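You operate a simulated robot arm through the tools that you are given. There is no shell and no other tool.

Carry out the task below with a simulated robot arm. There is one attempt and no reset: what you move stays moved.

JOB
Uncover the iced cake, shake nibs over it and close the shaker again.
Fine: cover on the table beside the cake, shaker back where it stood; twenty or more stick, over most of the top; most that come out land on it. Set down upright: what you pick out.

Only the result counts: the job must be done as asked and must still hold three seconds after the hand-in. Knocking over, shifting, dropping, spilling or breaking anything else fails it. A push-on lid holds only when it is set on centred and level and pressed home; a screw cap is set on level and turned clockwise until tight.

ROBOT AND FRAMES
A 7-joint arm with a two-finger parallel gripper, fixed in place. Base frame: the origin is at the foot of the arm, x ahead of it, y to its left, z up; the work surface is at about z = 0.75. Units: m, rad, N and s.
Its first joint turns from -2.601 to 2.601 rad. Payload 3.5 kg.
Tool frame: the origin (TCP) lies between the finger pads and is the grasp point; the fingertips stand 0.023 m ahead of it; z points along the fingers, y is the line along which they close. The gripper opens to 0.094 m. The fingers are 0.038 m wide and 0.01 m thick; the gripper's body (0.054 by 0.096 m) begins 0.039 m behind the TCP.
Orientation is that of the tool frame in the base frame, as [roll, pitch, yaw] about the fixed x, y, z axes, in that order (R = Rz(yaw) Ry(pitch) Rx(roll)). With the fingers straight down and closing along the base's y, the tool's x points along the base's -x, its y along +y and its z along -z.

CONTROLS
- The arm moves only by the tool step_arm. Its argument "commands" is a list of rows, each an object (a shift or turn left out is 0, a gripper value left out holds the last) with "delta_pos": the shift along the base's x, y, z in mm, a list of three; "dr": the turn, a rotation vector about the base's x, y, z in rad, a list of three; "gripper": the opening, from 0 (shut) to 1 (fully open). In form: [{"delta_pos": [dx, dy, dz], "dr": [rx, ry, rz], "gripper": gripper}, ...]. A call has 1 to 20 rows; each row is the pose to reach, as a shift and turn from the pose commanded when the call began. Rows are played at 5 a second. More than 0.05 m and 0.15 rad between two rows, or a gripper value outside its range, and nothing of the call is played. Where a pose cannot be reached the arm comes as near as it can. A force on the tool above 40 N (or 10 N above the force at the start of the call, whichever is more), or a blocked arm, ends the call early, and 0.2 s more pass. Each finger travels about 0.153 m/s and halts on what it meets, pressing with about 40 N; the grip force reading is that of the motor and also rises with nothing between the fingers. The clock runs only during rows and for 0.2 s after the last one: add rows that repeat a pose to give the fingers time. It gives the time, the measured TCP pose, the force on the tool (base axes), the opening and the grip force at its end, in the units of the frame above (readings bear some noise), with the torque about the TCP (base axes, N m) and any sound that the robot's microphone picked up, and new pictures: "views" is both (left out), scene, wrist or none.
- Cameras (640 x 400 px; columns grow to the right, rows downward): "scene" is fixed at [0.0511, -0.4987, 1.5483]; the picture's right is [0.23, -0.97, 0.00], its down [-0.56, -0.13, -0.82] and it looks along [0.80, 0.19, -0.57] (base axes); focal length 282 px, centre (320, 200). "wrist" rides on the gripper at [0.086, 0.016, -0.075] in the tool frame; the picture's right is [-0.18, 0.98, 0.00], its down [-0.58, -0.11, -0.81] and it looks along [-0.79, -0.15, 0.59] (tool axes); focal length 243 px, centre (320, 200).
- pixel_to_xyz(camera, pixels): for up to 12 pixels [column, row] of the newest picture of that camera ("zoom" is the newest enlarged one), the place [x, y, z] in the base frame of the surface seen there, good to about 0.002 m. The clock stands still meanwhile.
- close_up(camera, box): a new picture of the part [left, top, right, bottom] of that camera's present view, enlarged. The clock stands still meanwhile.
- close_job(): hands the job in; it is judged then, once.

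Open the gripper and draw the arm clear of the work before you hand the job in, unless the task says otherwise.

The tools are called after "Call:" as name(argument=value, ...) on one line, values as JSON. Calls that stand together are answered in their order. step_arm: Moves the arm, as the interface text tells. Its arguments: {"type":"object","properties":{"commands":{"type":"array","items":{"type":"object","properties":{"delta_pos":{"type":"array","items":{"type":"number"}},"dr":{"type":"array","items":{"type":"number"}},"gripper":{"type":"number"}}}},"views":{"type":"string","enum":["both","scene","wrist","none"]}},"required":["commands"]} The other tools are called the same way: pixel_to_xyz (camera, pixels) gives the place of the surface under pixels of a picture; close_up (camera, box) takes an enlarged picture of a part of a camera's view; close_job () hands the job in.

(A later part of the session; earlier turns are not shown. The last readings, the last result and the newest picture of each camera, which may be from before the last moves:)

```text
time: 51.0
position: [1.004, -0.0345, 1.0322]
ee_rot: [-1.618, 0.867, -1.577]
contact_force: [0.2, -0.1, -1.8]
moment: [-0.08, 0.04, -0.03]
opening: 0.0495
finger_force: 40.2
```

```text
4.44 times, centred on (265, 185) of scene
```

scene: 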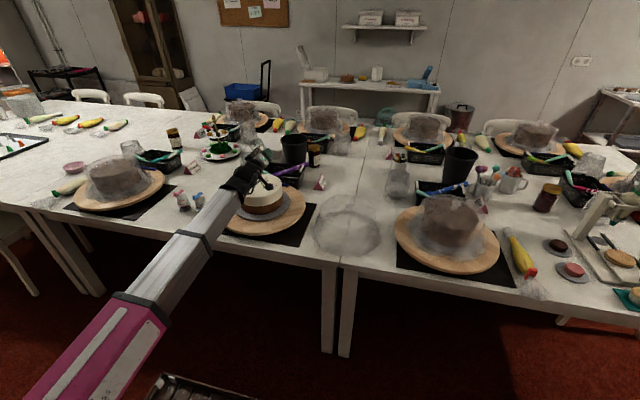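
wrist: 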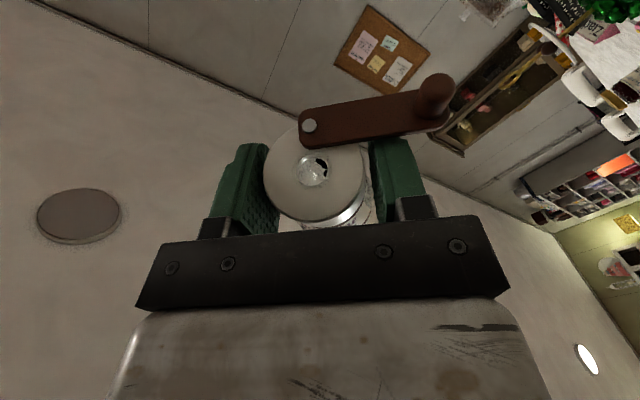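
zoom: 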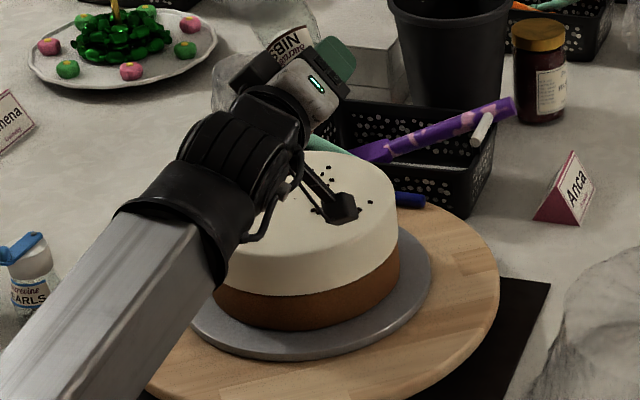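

More nibs now (specks around zoom (330,165)–(370,203)). One more loop at this tilt, then I roll back 0.6 rad over the cake to stop the flow and inspect.

Call:
step_arm(commands=[{"delta_pos": [-42, 16, 0], "dr": [0.05, 0, 0]}, {"delta_pos": [-58, 56, 0], "dr": [0.1, 0, 0]}, {"delta_pos": [-42, 96, 0], "dr": [0.1, 0, 0]}, {"delta_pos": [0, 115, 0], "dr": [0.1, 0, 0]}, {"delta_pos": [42, 96, 0], "dr": [0.1, 0, 0]}, {"delta_pos": [58, 56, 0], "dr": [0.1, 0, 0]}, {"delta_pos": [35, 25, 0], "dr": [0.0, 0, 0]}, {"delta_pos": [0, 44, 0], "dr": [-0.15, 0, 0]}, {"delta_pos": [0, 54, 0], "dr": [-0.3, 0, 0]}, {"delta_pos": [0, 54, 0], "dr": [-0.45, 0, 0]}, {"delta_pos": [0, 54, 0], "dr": [-0.6, 0, 0]}, {"delta_pos": [0, 54, 0], "dr": [-0.75, 0, 0]}, {"delta_pos": [0, 54, 0], "dr": [-0.9, 0, 0]}])

Call:
close_up(camera="scene", box=[220, 140, 310, 230])

```text
time: 53.8
position: [1.0029, 0.0167, 1.0305]
ee_rot: [-1.613, -0.034, -1.575]
contact_force: [-0.1, -0.3, -1.8]
moment: [-0.07, 0.01, -0.04]
opening: 0.0495
finger_force: 40.0
```

scene: 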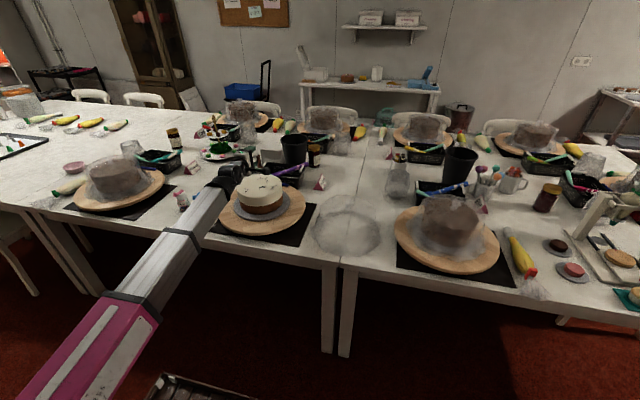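
wrist: 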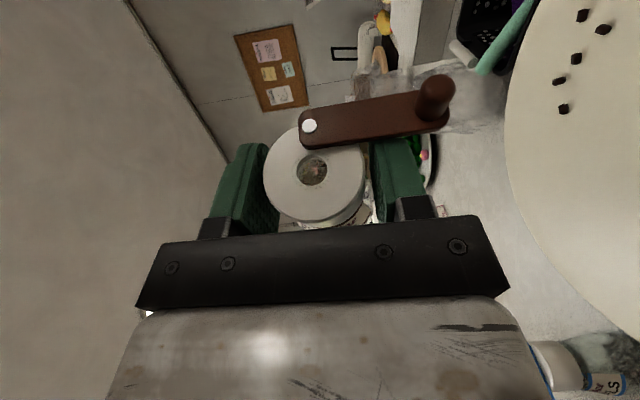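

```text
4.44 times, centred on (265, 185) of scene
```

zoom: 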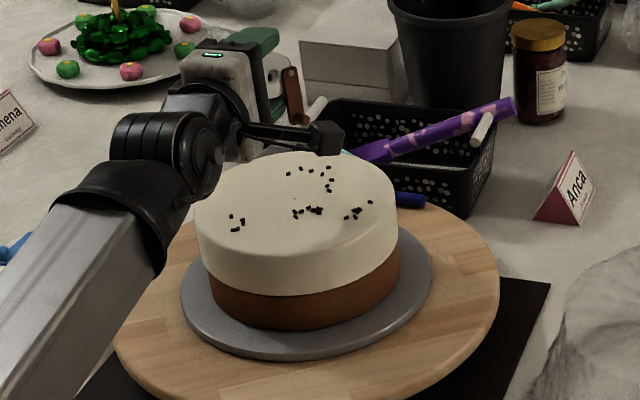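

Flow stopped. I count and locate the nibs on the icing in an enlarged view.

Call:
close_up(camera="scene", box=[236, 170, 292, 206])

```text
11.11 times, centred on (264, 188) of scene
```

zoom: 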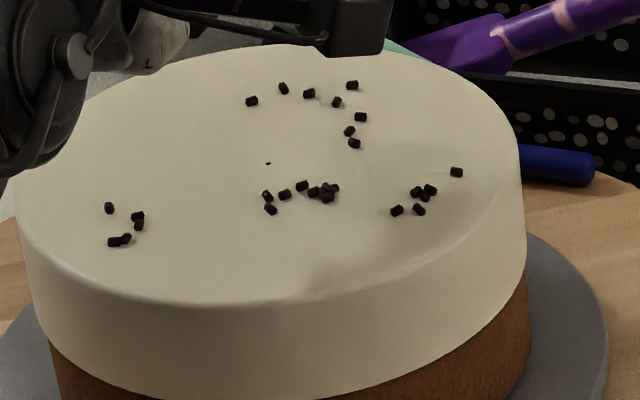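

Call:
pixel_to_xyz(camera="zoom", pixels=[[109, 207], [126, 240], [252, 101], [352, 86], [354, 143], [268, 200], [328, 190], [397, 211], [456, 172], [268, 163], [270, 290], [430, 262]])

```text
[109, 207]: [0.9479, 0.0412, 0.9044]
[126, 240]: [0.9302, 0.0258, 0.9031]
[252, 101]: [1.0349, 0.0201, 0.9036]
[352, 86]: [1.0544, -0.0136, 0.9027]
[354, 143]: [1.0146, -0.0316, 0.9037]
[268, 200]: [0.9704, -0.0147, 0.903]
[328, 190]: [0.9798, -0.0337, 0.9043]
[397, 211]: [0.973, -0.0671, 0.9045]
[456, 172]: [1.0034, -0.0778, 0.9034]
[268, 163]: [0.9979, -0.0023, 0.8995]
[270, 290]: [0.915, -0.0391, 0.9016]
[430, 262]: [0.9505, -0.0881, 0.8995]
```

About 27 nibs already stick, but the left (+y) side, front and back-left are bare; they land about 0.037 to −y of the TCP. I pour again slowly along the left and back-left arc, then roll back.

Call:
step_arm(commands=[{"delta_pos": [-8, 15, 0], "dr": [0.14, 0, 0]}, {"delta_pos": [-15, 30, 0], "dr": [0.28, 0, 0]}, {"delta_pos": [-22, 45, 0], "dr": [0.42, 0, 0]}, {"delta_pos": [-29, 60, 0], "dr": [0.56, 0, 0]}, {"delta_pos": [-35, 75, 0], "dr": [0.7, 0, 0]}, {"delta_pos": [-38, 82, 0], "dr": [0.8, 0, 0]}, {"delta_pos": [-38, 85, 0], "dr": [0.86, 0, 0]}, {"delta_pos": [-30, 87, 0], "dr": [0.9, 0, 0]}, {"delta_pos": [-20, 90, 0], "dr": [0.92, 0, 0]}, {"delta_pos": [-8, 92, 0], "dr": [0.92, 0, 0]}, {"delta_pos": [4, 92, 0], "dr": [0.92, 0, 0]}, {"delta_pos": [16, 90, 0], "dr": [0.92, 0, 0]}, {"delta_pos": [28, 85, 0], "dr": [0.92, 0, 0]}, {"delta_pos": [38, 78, 0], "dr": [0.92, 0, 0]}, {"delta_pos": [46, 68, 0], "dr": [0.92, 0, 0]}, {"delta_pos": [50, 58, 0], "dr": [0.92, 0, 0]}, {"delta_pos": [50, 48, 0], "dr": [0.8, 0, 0]}, {"delta_pos": [45, 45, 0], "dr": [0.66, 0, 0]}, {"delta_pos": [35, 45, 0], "dr": [0.52, 0, 0]}, {"delta_pos": [25, 45, 0], "dr": [0.38, 0, 0]}])

Call:
close_up(camera="scene", box=[220, 150, 310, 220])

```text
time: 58.0
position: [1.0284, 0.062, 1.0314]
ee_rot: [-1.615, 0.346, -1.576]
contact_force: [0.6, 0.2, -2.1]
moment: [-0.02, -0.01, 0.01]
opening: 0.0496
finger_force: 40.0
```

scene: 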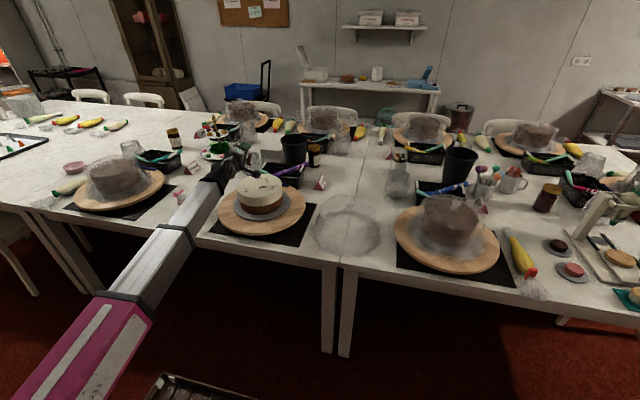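
wrist: 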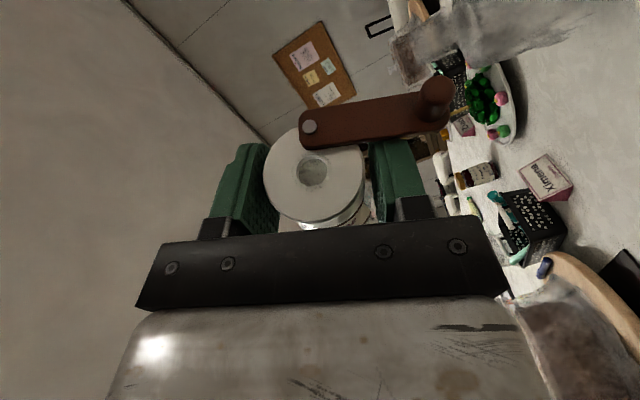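

```text
5.71 times, centred on (265, 185) of scene
```

zoom: 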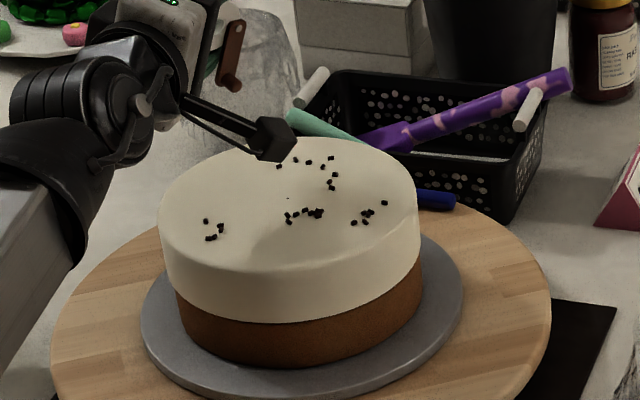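

No new nibs came out in the slow pass, so it's shaking that frees them. I hold over the left part, tilt to ~2.5 rad and shake vertically by 25 mm a few times.

Call:
step_arm(commands=[{"delta_pos": [-10, 6, 0], "dr": [0.14, 0, 0]}, {"delta_pos": [-20, 10, 0], "dr": [0.28, 0, 0]}, {"delta_pos": [-25, 13, 0], "dr": [0.42, 0, 0]}, {"delta_pos": [-25, 13, 0], "dr": [0.55, 0, 0]}, {"delta_pos": [-25, 13, 30], "dr": [0.6, 0, 0]}, {"delta_pos": [-25, 13, 0], "dr": [0.6, 0, 0]}, {"delta_pos": [-25, 13, 30], "dr": [0.6, 0, 0]}, {"delta_pos": [-25, 13, 0], "dr": [0.6, 0, 0]}])

Call:
close_up(camera="scene", box=[220, 150, 310, 220])

```text
time: 59.8
position: [1.0035, 0.0756, 1.0288]
ee_rot: [-1.622, 0.947, -1.58]
contact_force: [-0.3, 0.5, -2.0]
moment: [-0.02, 0.04, 0.01]
opening: 0.0495
finger_force: 39.8
```

scene: 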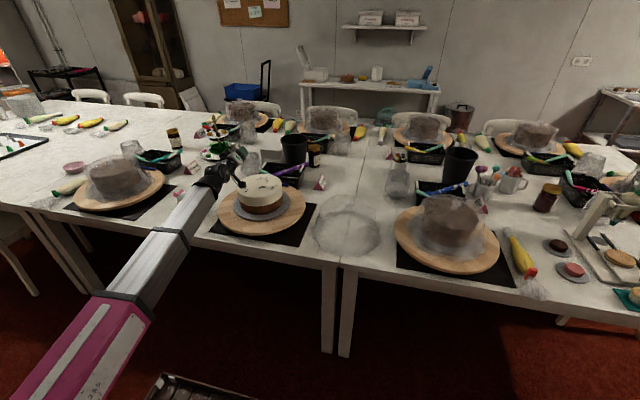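
wrist: 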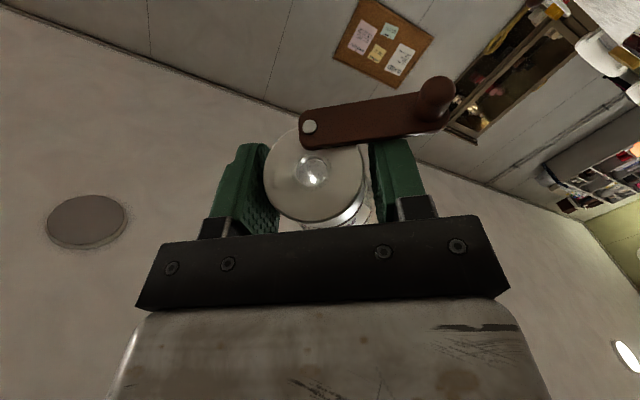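

```text
5.71 times, centred on (265, 185) of scene
```

zoom: 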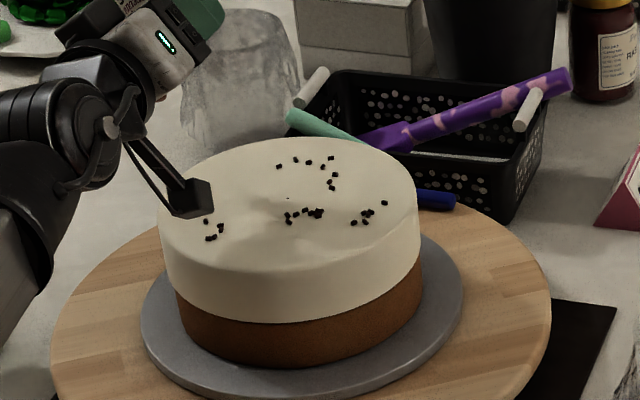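

No new nibs. I check how many remain in the shaker with close views.

Call:
close_up(camera="scene", box=[210, 130, 270, 190])

Call:
close_up(camera="wrist", box=[220, 60, 420, 240])

```text
6.67 times, centred on (240, 160) of scene
```

zoom: 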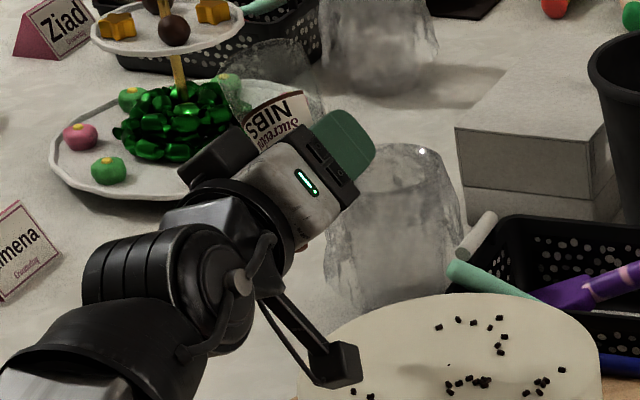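

```text
2.22 times, centred on (320, 150) of wrist
```

zoom: 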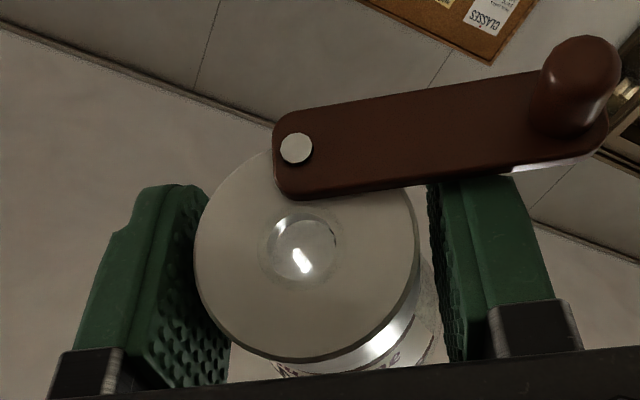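

The hole is clear and remaining nibs must rest in the low corner beside it, so lateral shaking and more tilt are needed. I tilt 0.3 rad more and shake sideways in x over the left part of the cake.

Call:
step_arm(commands=[{"delta_pos": [0, -10, 5], "dr": [0.12, 0, 0]}, {"delta_pos": [0, -15, 8], "dr": [0.24, 0, 0]}, {"delta_pos": [25, -15, 8], "dr": [0.3, 0, 0]}, {"delta_pos": [-20, -15, 8], "dr": [0.3, 0, 0]}, {"delta_pos": [25, -15, 8], "dr": [0.3, 0, 0]}, {"delta_pos": [-20, -15, 8], "dr": [0.3, 0, 0]}, {"delta_pos": [0, -15, 8], "dr": [0.3, 0, 0]}])

Call:
close_up(camera="scene", box=[220, 150, 310, 220])

Call:
close_up(camera="wrist", box=[220, 60, 420, 240])

```text
time: 61.4
position: [1.0036, 0.0602, 1.0388]
ee_rot: [-1.626, 1.247, -1.588]
contact_force: [0.0, 0.2, -1.3]
moment: [-0.01, 0.03, -0.03]
opening: 0.0497
finger_force: 39.7
```

scene: 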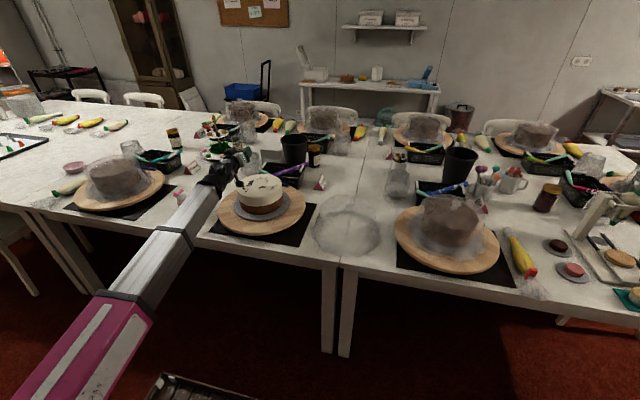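
wrist: 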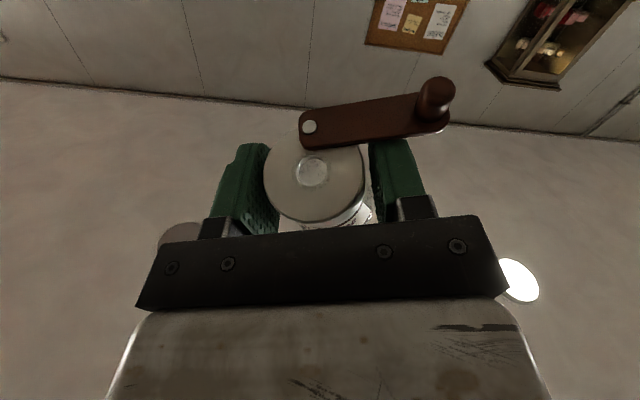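

```text
5.71 times, centred on (265, 185) of scene
```

zoom: 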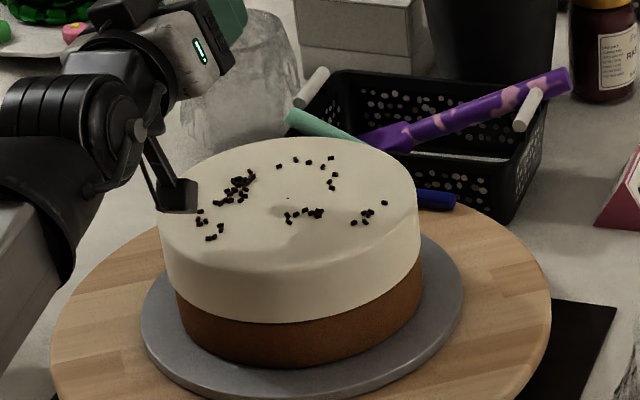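

```text
2.22 times, centred on (320, 150) of wrist
```

zoom: 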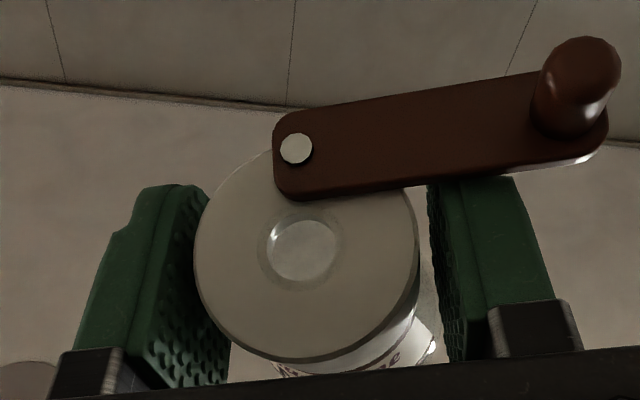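

About 18 more landed on the left-centre. I locate them to calibrate, then treat the bare front.

Call:
close_up(camera="scene", box=[236, 170, 292, 206])

Call:
pixel_to_xyz(camera="scene", pixels=[[251, 182], [247, 185], [253, 181], [244, 188], [275, 189]])

```text
11.11 times, centred on (264, 188) of scene
```

zoom: 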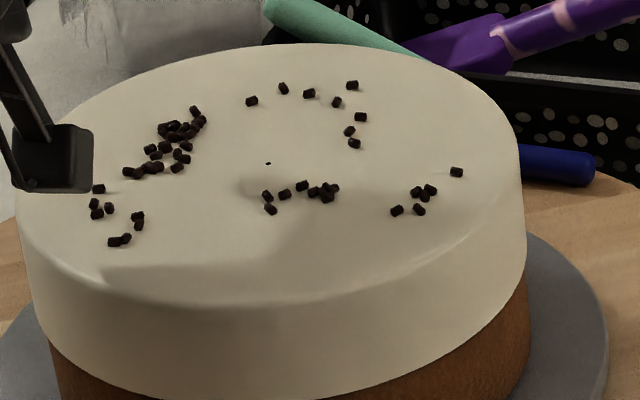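

```text
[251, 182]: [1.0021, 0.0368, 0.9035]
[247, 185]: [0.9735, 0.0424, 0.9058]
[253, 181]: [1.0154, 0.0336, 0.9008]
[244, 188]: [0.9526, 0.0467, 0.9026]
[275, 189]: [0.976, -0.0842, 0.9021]
```

Landing is offset about (−0.015,−0.022) from the TCP. I move over the front and shake in y there.

Call:
step_arm(commands=[{"delta_pos": [-18, -22, 0]}, {"delta_pos": [-36, -42, 0]}, {"delta_pos": [-46, -60, 0]}, {"delta_pos": [-46, -82, 0]}, {"delta_pos": [-46, -42, 0]}, {"delta_pos": [-46, -82, 0]}, {"delta_pos": [-46, -42, 0]}, {"delta_pos": [-46, -60, 0]}])

Call:
close_up(camera="scene", box=[220, 150, 310, 220])

```text
time: 63.2
position: [0.9593, -0.0001, 1.0385]
ee_rot: [-1.627, 1.251, -1.587]
contact_force: [0.0, 0.3, -1.2]
moment: [-0.01, 0.07, 0.0]
opening: 0.0495
finger_force: 40.3
```

scene: 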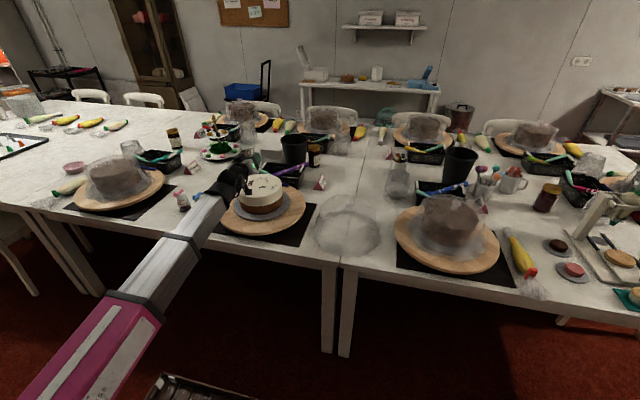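
wrist: 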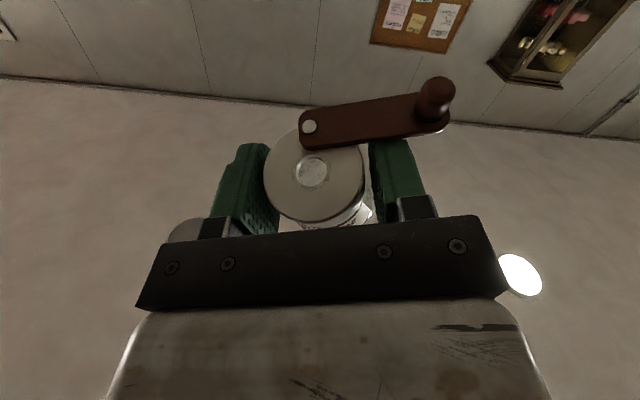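

```text
5.71 times, centred on (265, 185) of scene
```

zoom: 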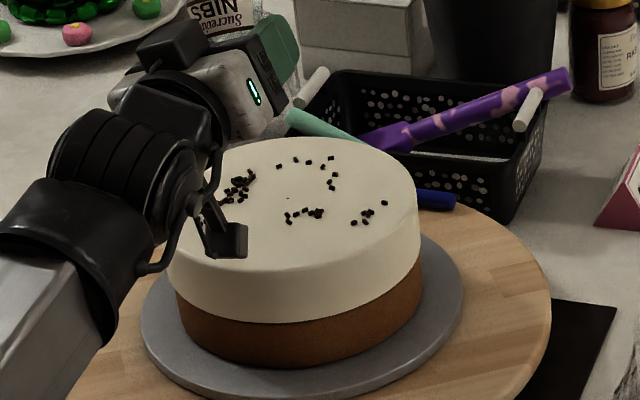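

Shaking along y freed none; the low corner faces −x, so x-shakes work. I shake in x over the front-right.

Call:
step_arm(commands=[{"delta_pos": [20, -6, 0]}, {"delta_pos": [40, -8, 0]}, {"delta_pos": [-4, -8, 0]}, {"delta_pos": [40, -8, 0]}, {"delta_pos": [-4, -8, 0]}, {"delta_pos": [18, -8, 0]}])

Call:
close_up(camera="scene", box=[220, 150, 310, 220])

```text
time: 64.6
position: [0.9747, -0.0072, 1.0416]
ee_rot: [-1.629, 1.249, -1.587]
contact_force: [1.0, -0.8, -1.7]
moment: [-0.05, 0.03, -0.01]
opening: 0.0496
finger_force: 39.6
```

scene: 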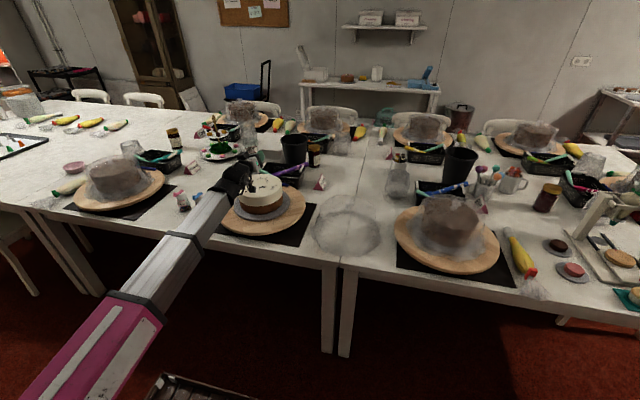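
wrist: 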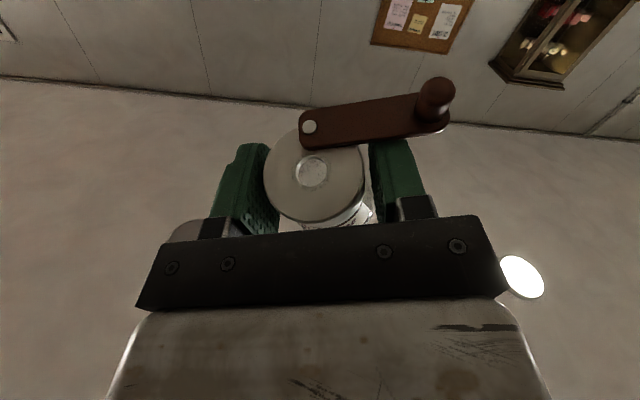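

```text
5.71 times, centred on (265, 185) of scene
```

zoom: 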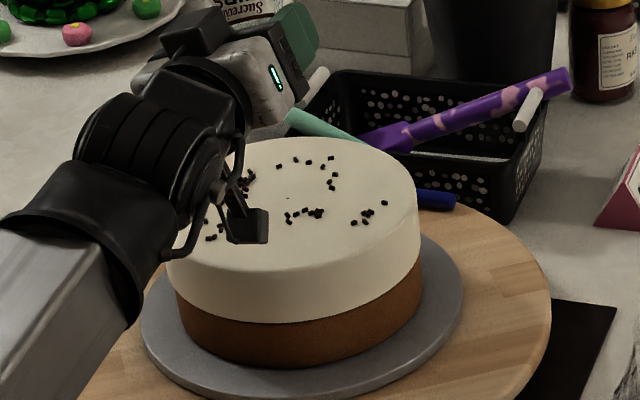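

Nothing new; flow comes when the tilt increases. I go to the front edge and tilt the rest of the way (roll to π) while moving along the front arc.

Call:
step_arm(commands=[{"delta_pos": [-10, 20, 0]}, {"delta_pos": [-20, 37, 0], "dr": [0.05, 0, 0]}, {"delta_pos": [-24, 28, 0], "dr": [0.12, 0, 0]}, {"delta_pos": [-28, 15, 0], "dr": [0.19, 0, 0]}, {"delta_pos": [-29, 2, 0], "dr": [0.26, 0, 0]}, {"delta_pos": [-26, -12, 0], "dr": [0.33, 0, 0]}, {"delta_pos": [-20, -26, 0], "dr": [0.38, 0, 0]}, {"delta_pos": [-10, -38, 0], "dr": [0.38, 0, 0]}])

Call:
close_up(camera="scene", box=[220, 150, 310, 220])

```text
time: 66.4
position: [0.9692, -0.0459, 1.0388]
ee_rot: [1.619, 1.513, 1.661]
contact_force: [-0.4, 0.0, -1.8]
moment: [0.0, 0.02, -0.01]
opening: 0.0492
finger_force: 39.9
```

scene: 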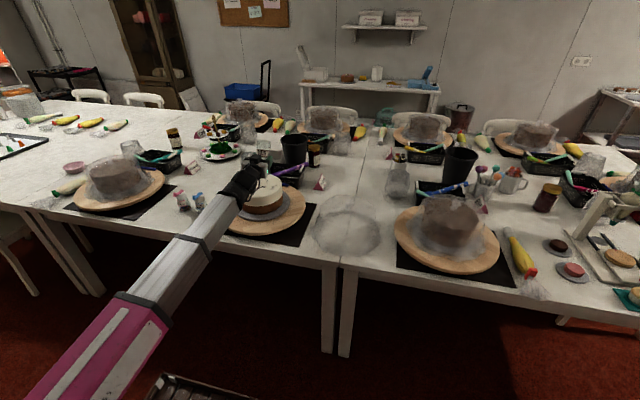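
wrist: 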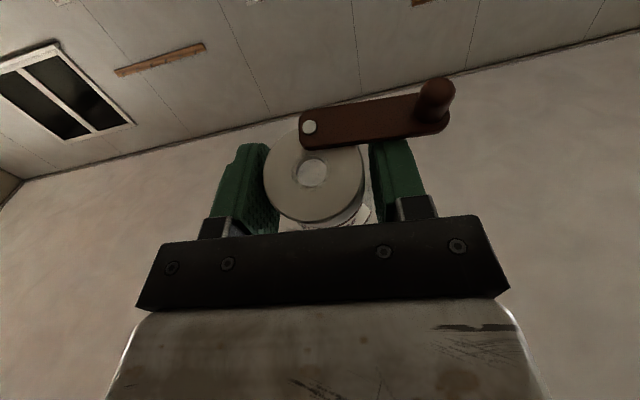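

```text
5.71 times, centred on (265, 185) of scene
```

zoom: 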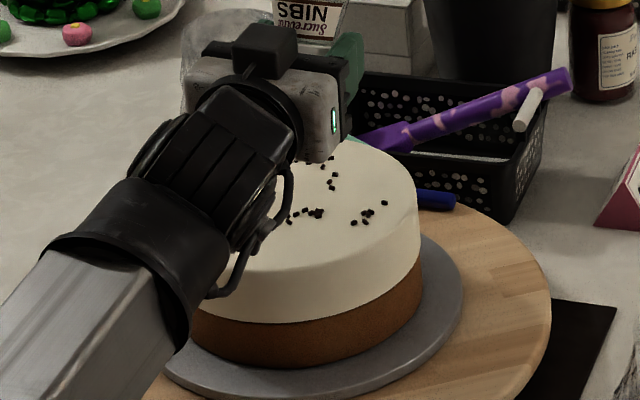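

The shaker is fully rolled now. I shake in x briefly over the front-right, then see.

Call:
step_arm(commands=[{"delta_pos": [22, 0, 0]}, {"delta_pos": [-10, 0, 0]}, {"delta_pos": [22, 0, 0]}, {"delta_pos": [-10, 0, 0]}, {"delta_pos": [22, 10, 0], "dr": [-0.1, 0, 0]}, {"delta_pos": [30, 20, 0], "dr": [-0.24, 0, 0]}, {"delta_pos": [30, 35, 0], "dr": [-0.38, 0, 0]}, {"delta_pos": [30, 60, 0], "dr": [-0.52, 0, 0]}, {"delta_pos": [30, 80, 0], "dr": [-0.66, 0, 0]}, {"delta_pos": [30, 90, 0], "dr": [-0.8, 0, 0]}, {"delta_pos": [30, 90, 0], "dr": [-0.94, 0, 0]}, {"delta_pos": [30, 90, 0], "dr": [-1.08, 0, 0]}])

Call:
close_up(camera="scene", box=[220, 130, 310, 220])

Call:
close_up(camera="scene", box=[236, 170, 292, 206])

```text
time: 69.0
position: [0.9958, 0.0442, 1.0372]
ee_rot: [-1.615, 0.544, -1.577]
contact_force: [-0.1, 0.6, -2.3]
moment: [-0.02, 0.01, 0.02]
opening: 0.0495
finger_force: 39.9
```

scene: 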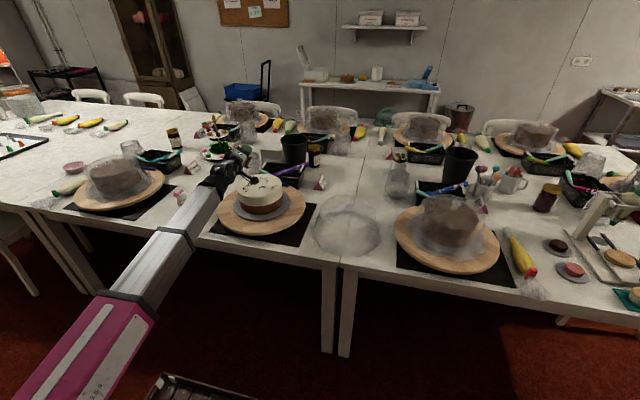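
wrist: 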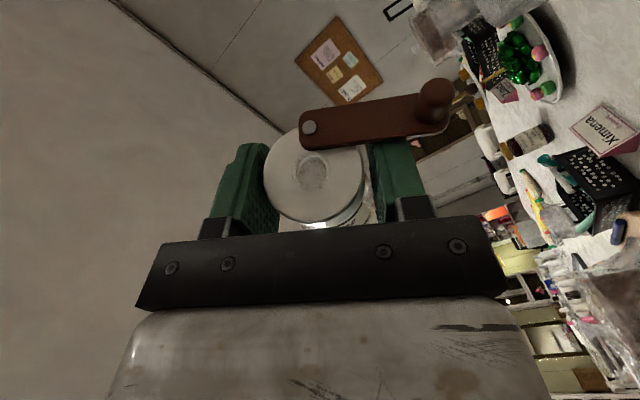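

```text
4.44 times, centred on (265, 175) of scene
```

zoom: 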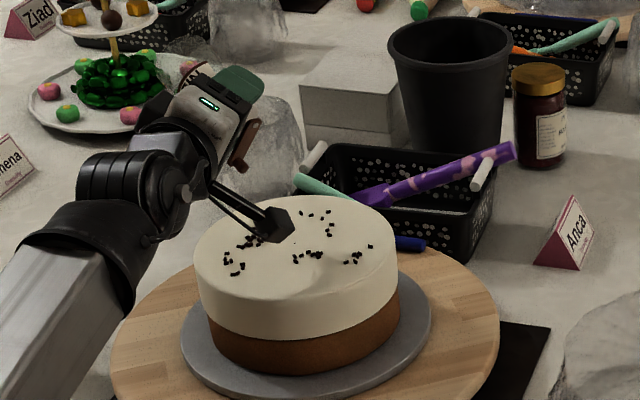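

```text
11.11 times, centred on (264, 188) of scene
```

zoom: 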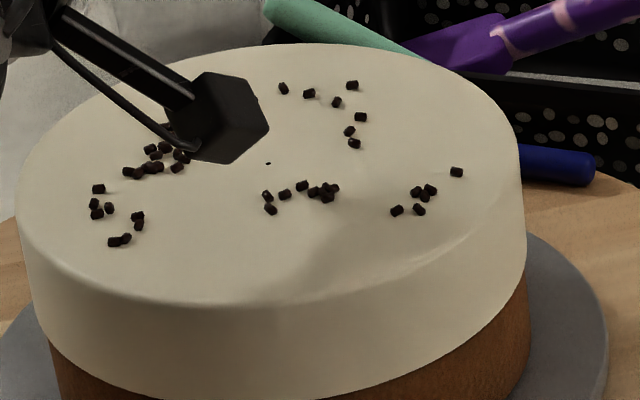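

Nothing came out; the shaker may be nearly empty. I roll it back toward upright over the cake to see its contents.

Call:
step_arm(commands=[{"dr": [-0.14, 0, 0]}, {"dr": [-0.28, 0, 0]}, {"dr": [-0.42, 0, 0]}, {"dr": [-0.56, 0, 0]}, {"dr": [-0.7, 0, 0]}, {"dr": [-0.84, 0, 0]}, {"dr": [-0.98, 0, 0]}, {"dr": [-1.12, 0, 0]}, {"dr": [-1.26, 0, 0]}, {"dr": [-1.4, 0, 0]}, {"dr": [-1.4, 0, 0]}])

Call:
close_up(camera="scene", box=[210, 130, 280, 190])

Call:
close_up(camera="scene", box=[236, 170, 292, 206])

Call:
close_up(camera="wrist", box=[220, 60, 420, 240])

```text
time: 71.4
position: [0.9951, 0.0447, 1.0378]
ee_rot: [-1.607, -0.853, -1.579]
contact_force: [0.9, -0.5, -1.4]
moment: [-0.04, 0.04, 0.0]
opening: 0.0493
finger_force: 39.9
```

scene: 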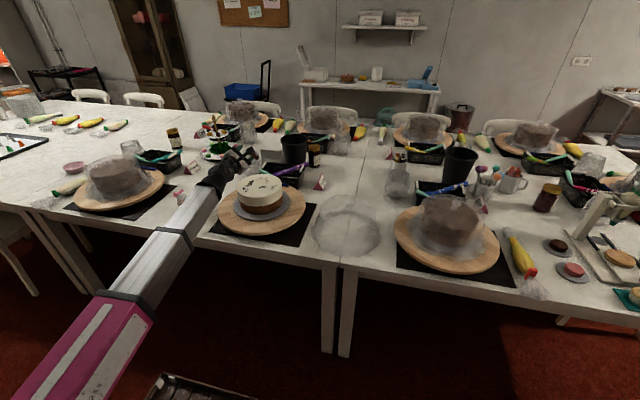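
wrist: 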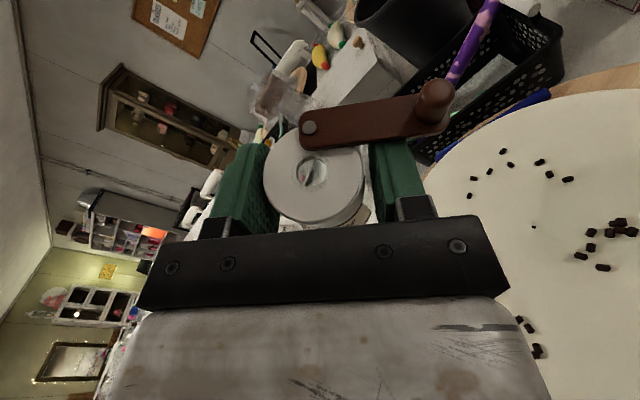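

```text
6.67 times, centred on (245, 160) of scene
```

zoom: 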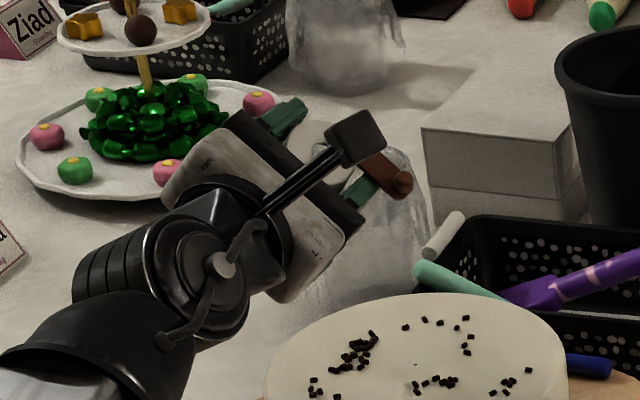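

```text
11.11 times, centred on (264, 188) of scene
```

zoom: 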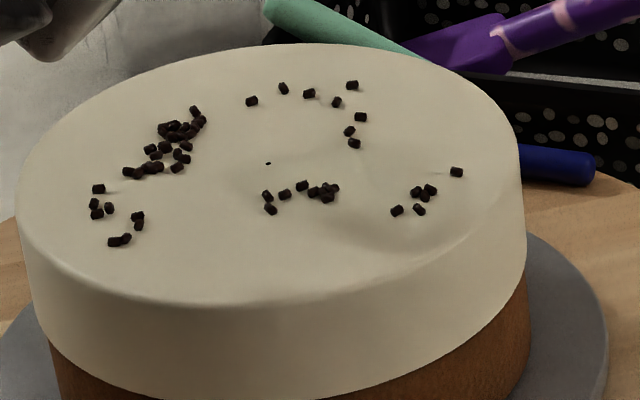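

```text
2.22 times, centred on (320, 150) of wrist
```

zoom: 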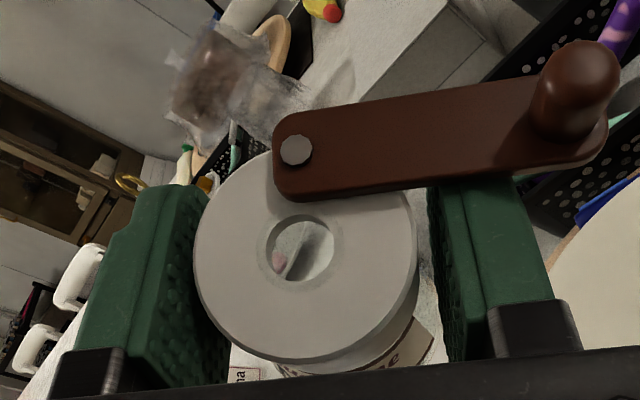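

The view through the hole shows no nibs. I bring the shaker further upright, where the scene camera can see the glass, to be sure whether any remain.

Call:
step_arm(commands=[{"delta_pos": [0, 0, 15]}, {"delta_pos": [0, 10, 30], "dr": [0, 0.11, 0.06]}, {"delta_pos": [0, 20, 40], "dr": [0, 0.22, 0.12]}, {"delta_pos": [0, 30, 40], "dr": [0, 0.33, 0.18]}, {"delta_pos": [0, 30, 40], "dr": [0, 0.383, 0.209]}, {"delta_pos": [0, 30, 40], "dr": [0, 0.383, 0.209]}])

Call:
close_up(camera="scene", box=[200, 120, 280, 190])

Call:
close_up(camera="wrist", box=[220, 60, 420, 240])

```text
time: 72.8
position: [0.9939, 0.0728, 1.0777]
ee_rot: [-2.135, -0.74, -0.984]
contact_force: [0.1, -0.5, -1.2]
moment: [-0.07, -0.03, -0.02]
opening: 0.0492
finger_force: 39.9
```

scene: 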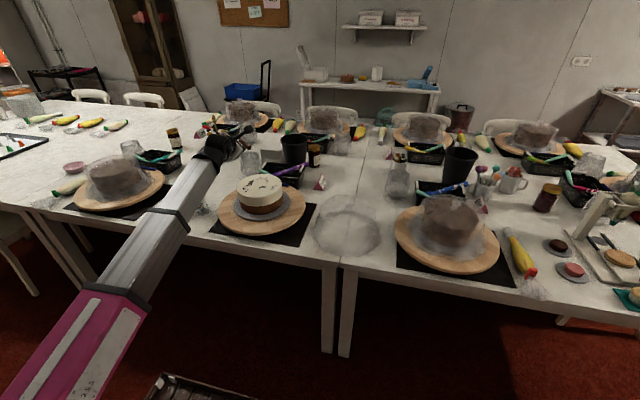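
wrist: 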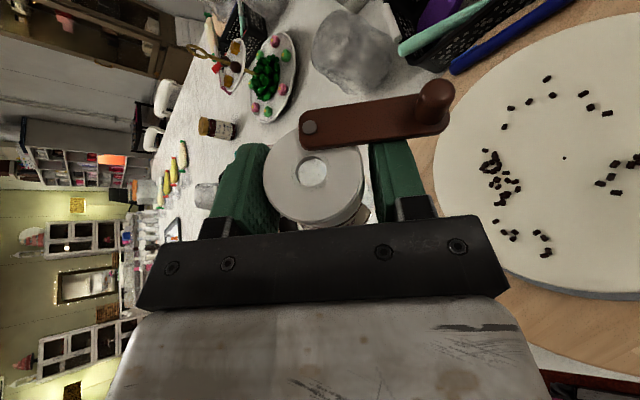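

```text
5.71 times, centred on (240, 155) of scene
```

zoom: 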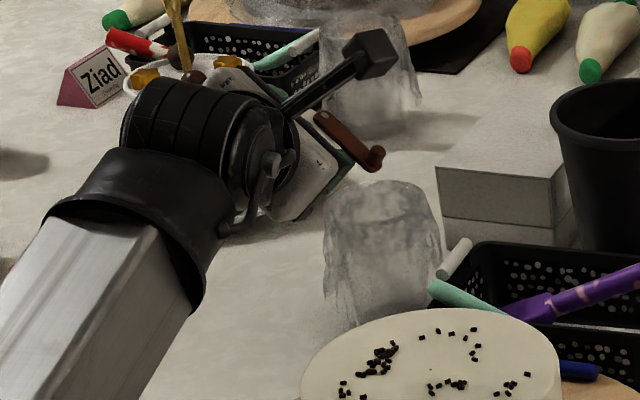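

```text
2.22 times, centred on (320, 150) of wrist
```

zoom: 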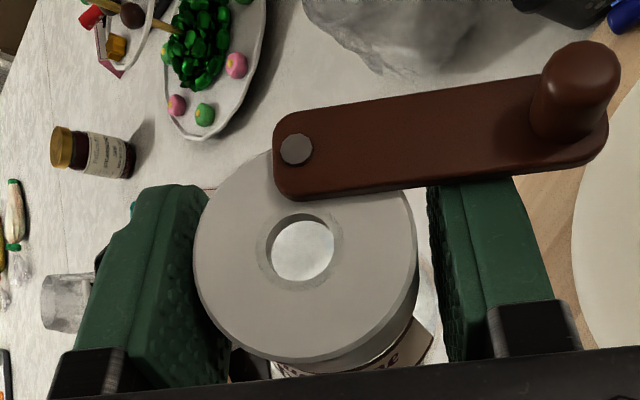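

Nothing visible yet, but the low side is hidden. I bring the shaker fully upright, moving a bit toward +y, and look at the glass.

Call:
step_arm(commands=[{"delta_pos": [0, 10, 5], "dr": [-0.14, 0, 0]}, {"delta_pos": [-5, 30, 10], "dr": [-0.28, 0, 0]}, {"delta_pos": [-10, 55, 15], "dr": [-0.42, 0, 0]}, {"delta_pos": [-20, 80, 15], "dr": [-0.56, 0, 0]}, {"delta_pos": [-30, 105, 15], "dr": [-0.69, 0, 0]}, {"delta_pos": [-30, 105, 15], "dr": [-0.69, 0, 0]}])

Call:
close_up(camera="scene", box=[180, 110, 260, 190])

Call:
close_up(camera="wrist", box=[220, 60, 420, 240])

```text
time: 74.2
position: [0.965, 0.1781, 1.0945]
ee_rot: [3.118, -1.15, -0.106]
contact_force: [0.6, 0.3, -1.7]
moment: [0.04, 0.03, 0.03]
opening: 0.0494
finger_force: 40.1
```

scene: 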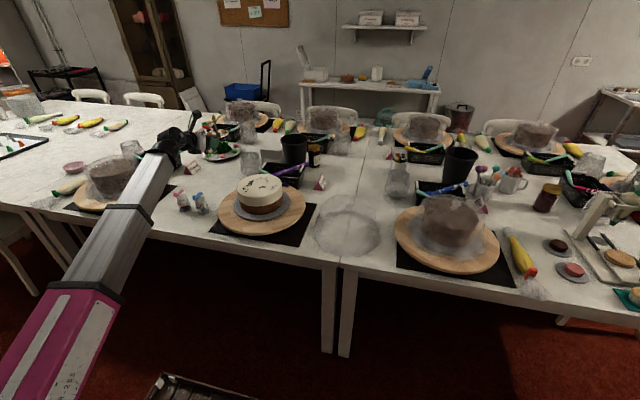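
wrist: 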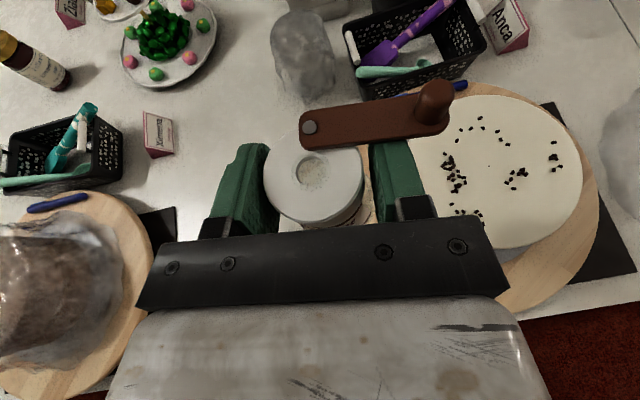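

```text
5.00 times, centred on (220, 150) of scene
```

zoom: 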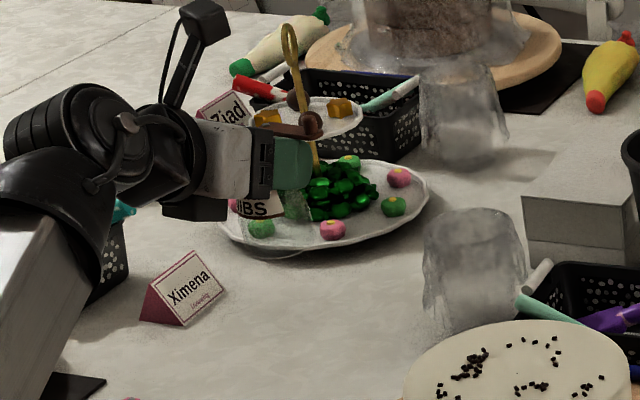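

```text
2.22 times, centred on (320, 150) of wrist
```

zoom: 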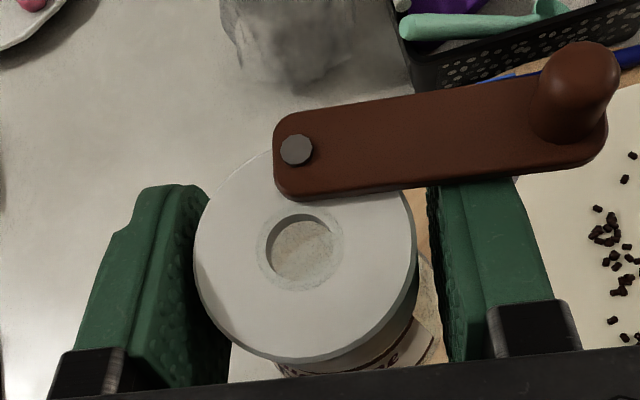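

I enlarge the glass at scene (238,152) further.

Call:
close_up(camera="scene", box=[222, 134, 252, 164])

Call:
close_up(camera="wrist", box=[425, 90, 605, 250])

```text
13.33 times, centred on (237, 149) of scene
```

zoom: 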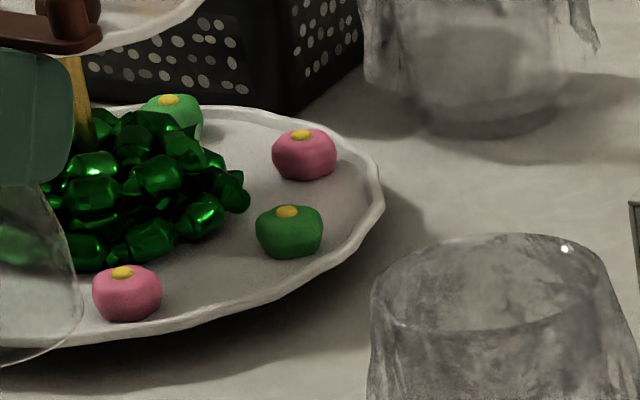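

```text
2.50 times, centred on (515, 170) of wrist
```

zoom: 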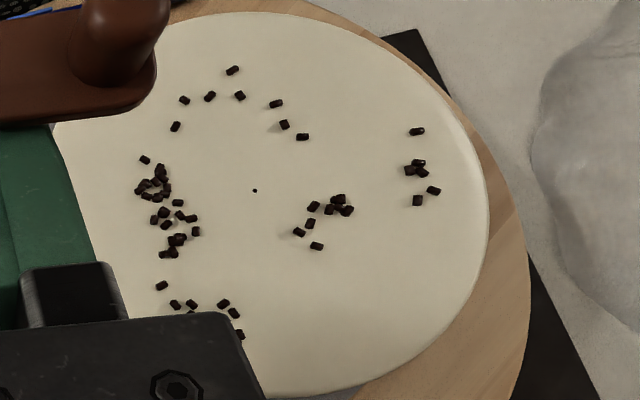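

The right part of the glass is clear; I check the whole glass.

Call:
close_up(camera="scene", box=[222, 144, 246, 166])

Call:
pixel_to_xyz(camera="wrist", pixels=[[490, 118], [475, 138], [510, 144], [455, 155], [460, 170], [472, 192], [520, 172], [552, 131], [557, 164], [470, 205], [491, 214], [497, 166]])

```text
16.00 times, centred on (234, 155) of scene
```

zoom: 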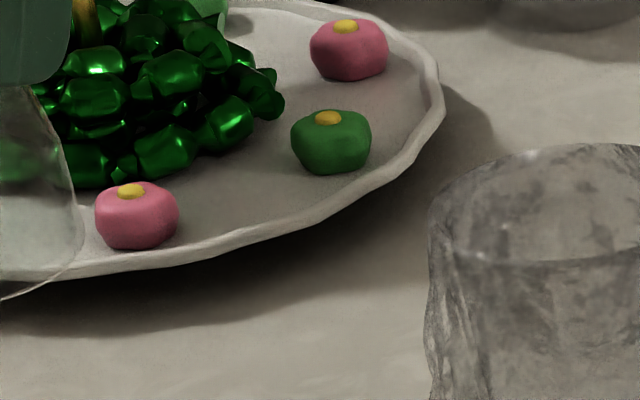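

```text
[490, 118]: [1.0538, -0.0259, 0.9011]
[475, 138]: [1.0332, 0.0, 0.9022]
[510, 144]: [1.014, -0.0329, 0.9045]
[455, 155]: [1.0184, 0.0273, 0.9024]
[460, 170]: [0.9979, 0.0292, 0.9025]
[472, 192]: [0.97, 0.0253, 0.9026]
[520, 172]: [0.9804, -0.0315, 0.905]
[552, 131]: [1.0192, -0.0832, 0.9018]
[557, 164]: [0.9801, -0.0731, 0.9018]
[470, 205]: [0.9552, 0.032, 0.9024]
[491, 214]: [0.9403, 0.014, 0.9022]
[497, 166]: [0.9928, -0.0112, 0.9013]
```

I look at the left part of the glass too.

Call:
close_up(camera="scene", box=[205, 134, 235, 164])

```text
13.33 times, centred on (220, 149) of scene
```

zoom: 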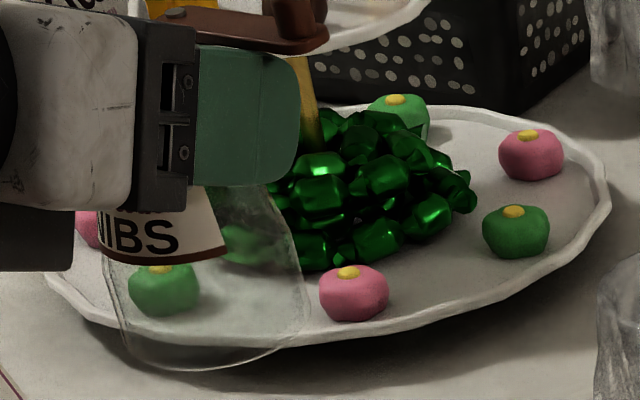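

The glass is empty: about 50 nibs lie on the icing, in every sector around the centre. I turn the shaker exactly upright with its grasp heading and carry it back above its place.

Call:
step_arm(commands=[{"delta_pos": [-5, 35, 0], "dr": [0.003, 0.004, 0.03]}, {"delta_pos": [-10, 75, 0], "dr": [0.006, 0.008, 0.06]}, {"delta_pos": [-18, 115, 0], "dr": [0.009, 0.012, 0.1]}, {"delta_pos": [-26, 155, 0], "dr": [0.0117, 0.0148, 0.132]}, {"delta_pos": [-34, 195, 0], "dr": [0.0117, 0.0148, 0.132]}, {"delta_pos": [-42, 235, 0], "dr": [0.0117, 0.0148, 0.132]}, {"delta_pos": [-48, 270, -20], "dr": [0.0117, 0.0148, 0.132]}, {"delta_pos": [-48, 291, -55], "dr": [0.0117, 0.0148, 0.132]}, {"delta_pos": [-48, 291, -100], "dr": [0.0117, 0.0148, 0.132]}, {"delta_pos": [-48, 291, -145], "dr": [0.0117, 0.0148, 0.132]}, {"delta_pos": [-48, 291, -185], "dr": [0.0117, 0.0148, 0.132]}, {"delta_pos": [-48, 291, -215], "dr": [0.0117, 0.0148, 0.132]}, {"delta_pos": [-48, 291, -225], "dr": [0.0117, 0.0148, 0.132]}, {"delta_pos": [-48, 291, -225], "dr": [0.0117, 0.0148, 0.132]}])

Call:
close_up(camera="scene", box=[80, 140, 220, 230])

```text
time: 77.2
position: [0.9192, 0.4698, 0.8672]
ee_rot: [-3.137, -1.133, -0.002]
contact_force: [0.4, 0.8, -2.1]
moment: [0.01, 0.03, 0.03]
opening: 0.0491
finger_force: 40.0
```

scene: 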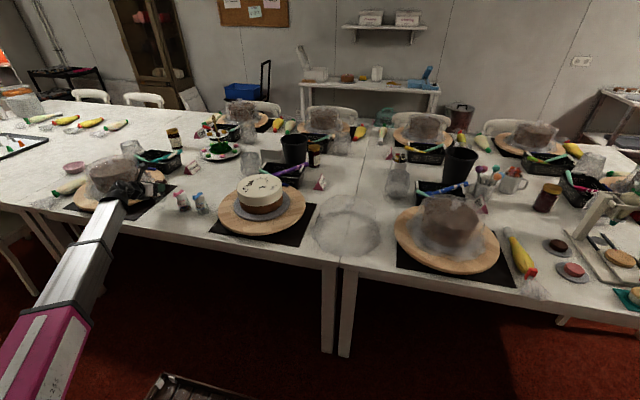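
wrist: 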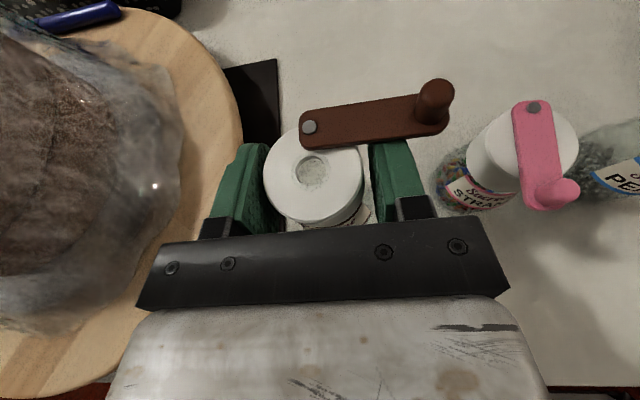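

```text
4.44 times, centred on (150, 185) of scene
```

zoom: 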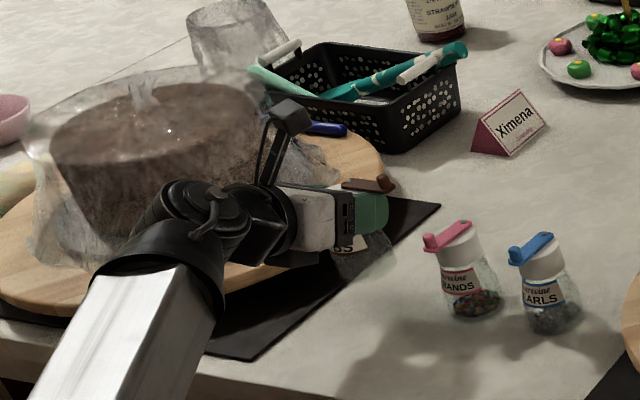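

Pose matches the grasp pose, 42 mm up. I lower to 6 mm above contact, then creep down watching the force.

Call:
step_arm(commands=[{"delta_pos": [-2, -1, -15]}, {"delta_pos": [-2, -1, -30]}, {"delta_pos": [-2, -1, -36]}, {"delta_pos": [-2, -1, -36]}], views="none")

Call:
step_arm(commands=[{"delta_pos": [0, 0, -1.5]}, {"delta_pos": [0, 0, -3]}, {"delta_pos": [0, 0, -3]}], views="wrist")

```text
time: 78.2
position: [0.9152, 0.4689, 0.8345]
ee_rot: [-3.136, -1.133, -0.003]
contact_force: [0.4, 0.0, -1.5]
moment: [0.01, 0.01, -0.01]
opening: 0.0493
finger_force: 39.5
```

```text
time: 79.0
position: [0.9146, 0.4701, 0.8296]
ee_rot: [-3.136, -1.134, -0.003]
contact_force: [0.1, -0.1, -2.7]
moment: [0.02, 0.02, -0.02]
opening: 0.0492
finger_force: 39.5
```

wrist: 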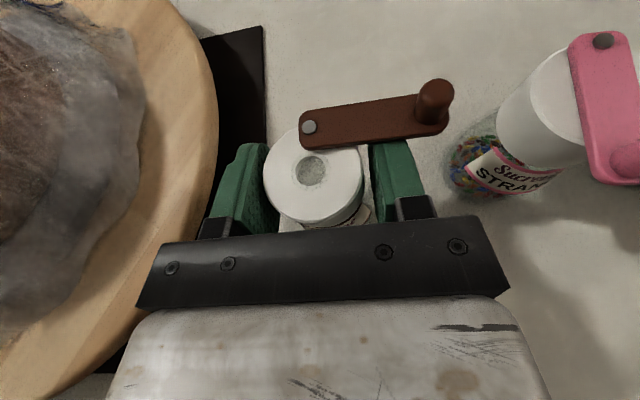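

Still hanging (−2.7 N). I creep down 2 mm, then 2 mm more, checking.

Call:
step_arm(commands=[{"delta_pos": [1, 0, -1]}, {"delta_pos": [1, 0, -2]}, {"delta_pos": [1, 0, -2]}], views="none")

Call:
step_arm(commands=[{"delta_pos": [0, 0, -1]}, {"delta_pos": [0, 0, -2]}, {"delta_pos": [0, 0, -2]}], views="none")

```text
time: 79.8
position: [0.9169, 0.4701, 0.8273]
ee_rot: [-3.133, -1.136, -0.004]
contact_force: [-0.8, -0.2, 6.5]
moment: [0.24, 0.11, 0.03]
opening: 0.049
finger_force: 39.9
```

```text
time: 80.6
position: [0.9166, 0.4691, 0.8272]
ee_rot: [-3.136, -1.133, -0.002]
contact_force: [-3.8, -3.7, 25.6]
moment: [0.41, 0.33, 0.08]
opening: 0.0492
finger_force: 40.0
```

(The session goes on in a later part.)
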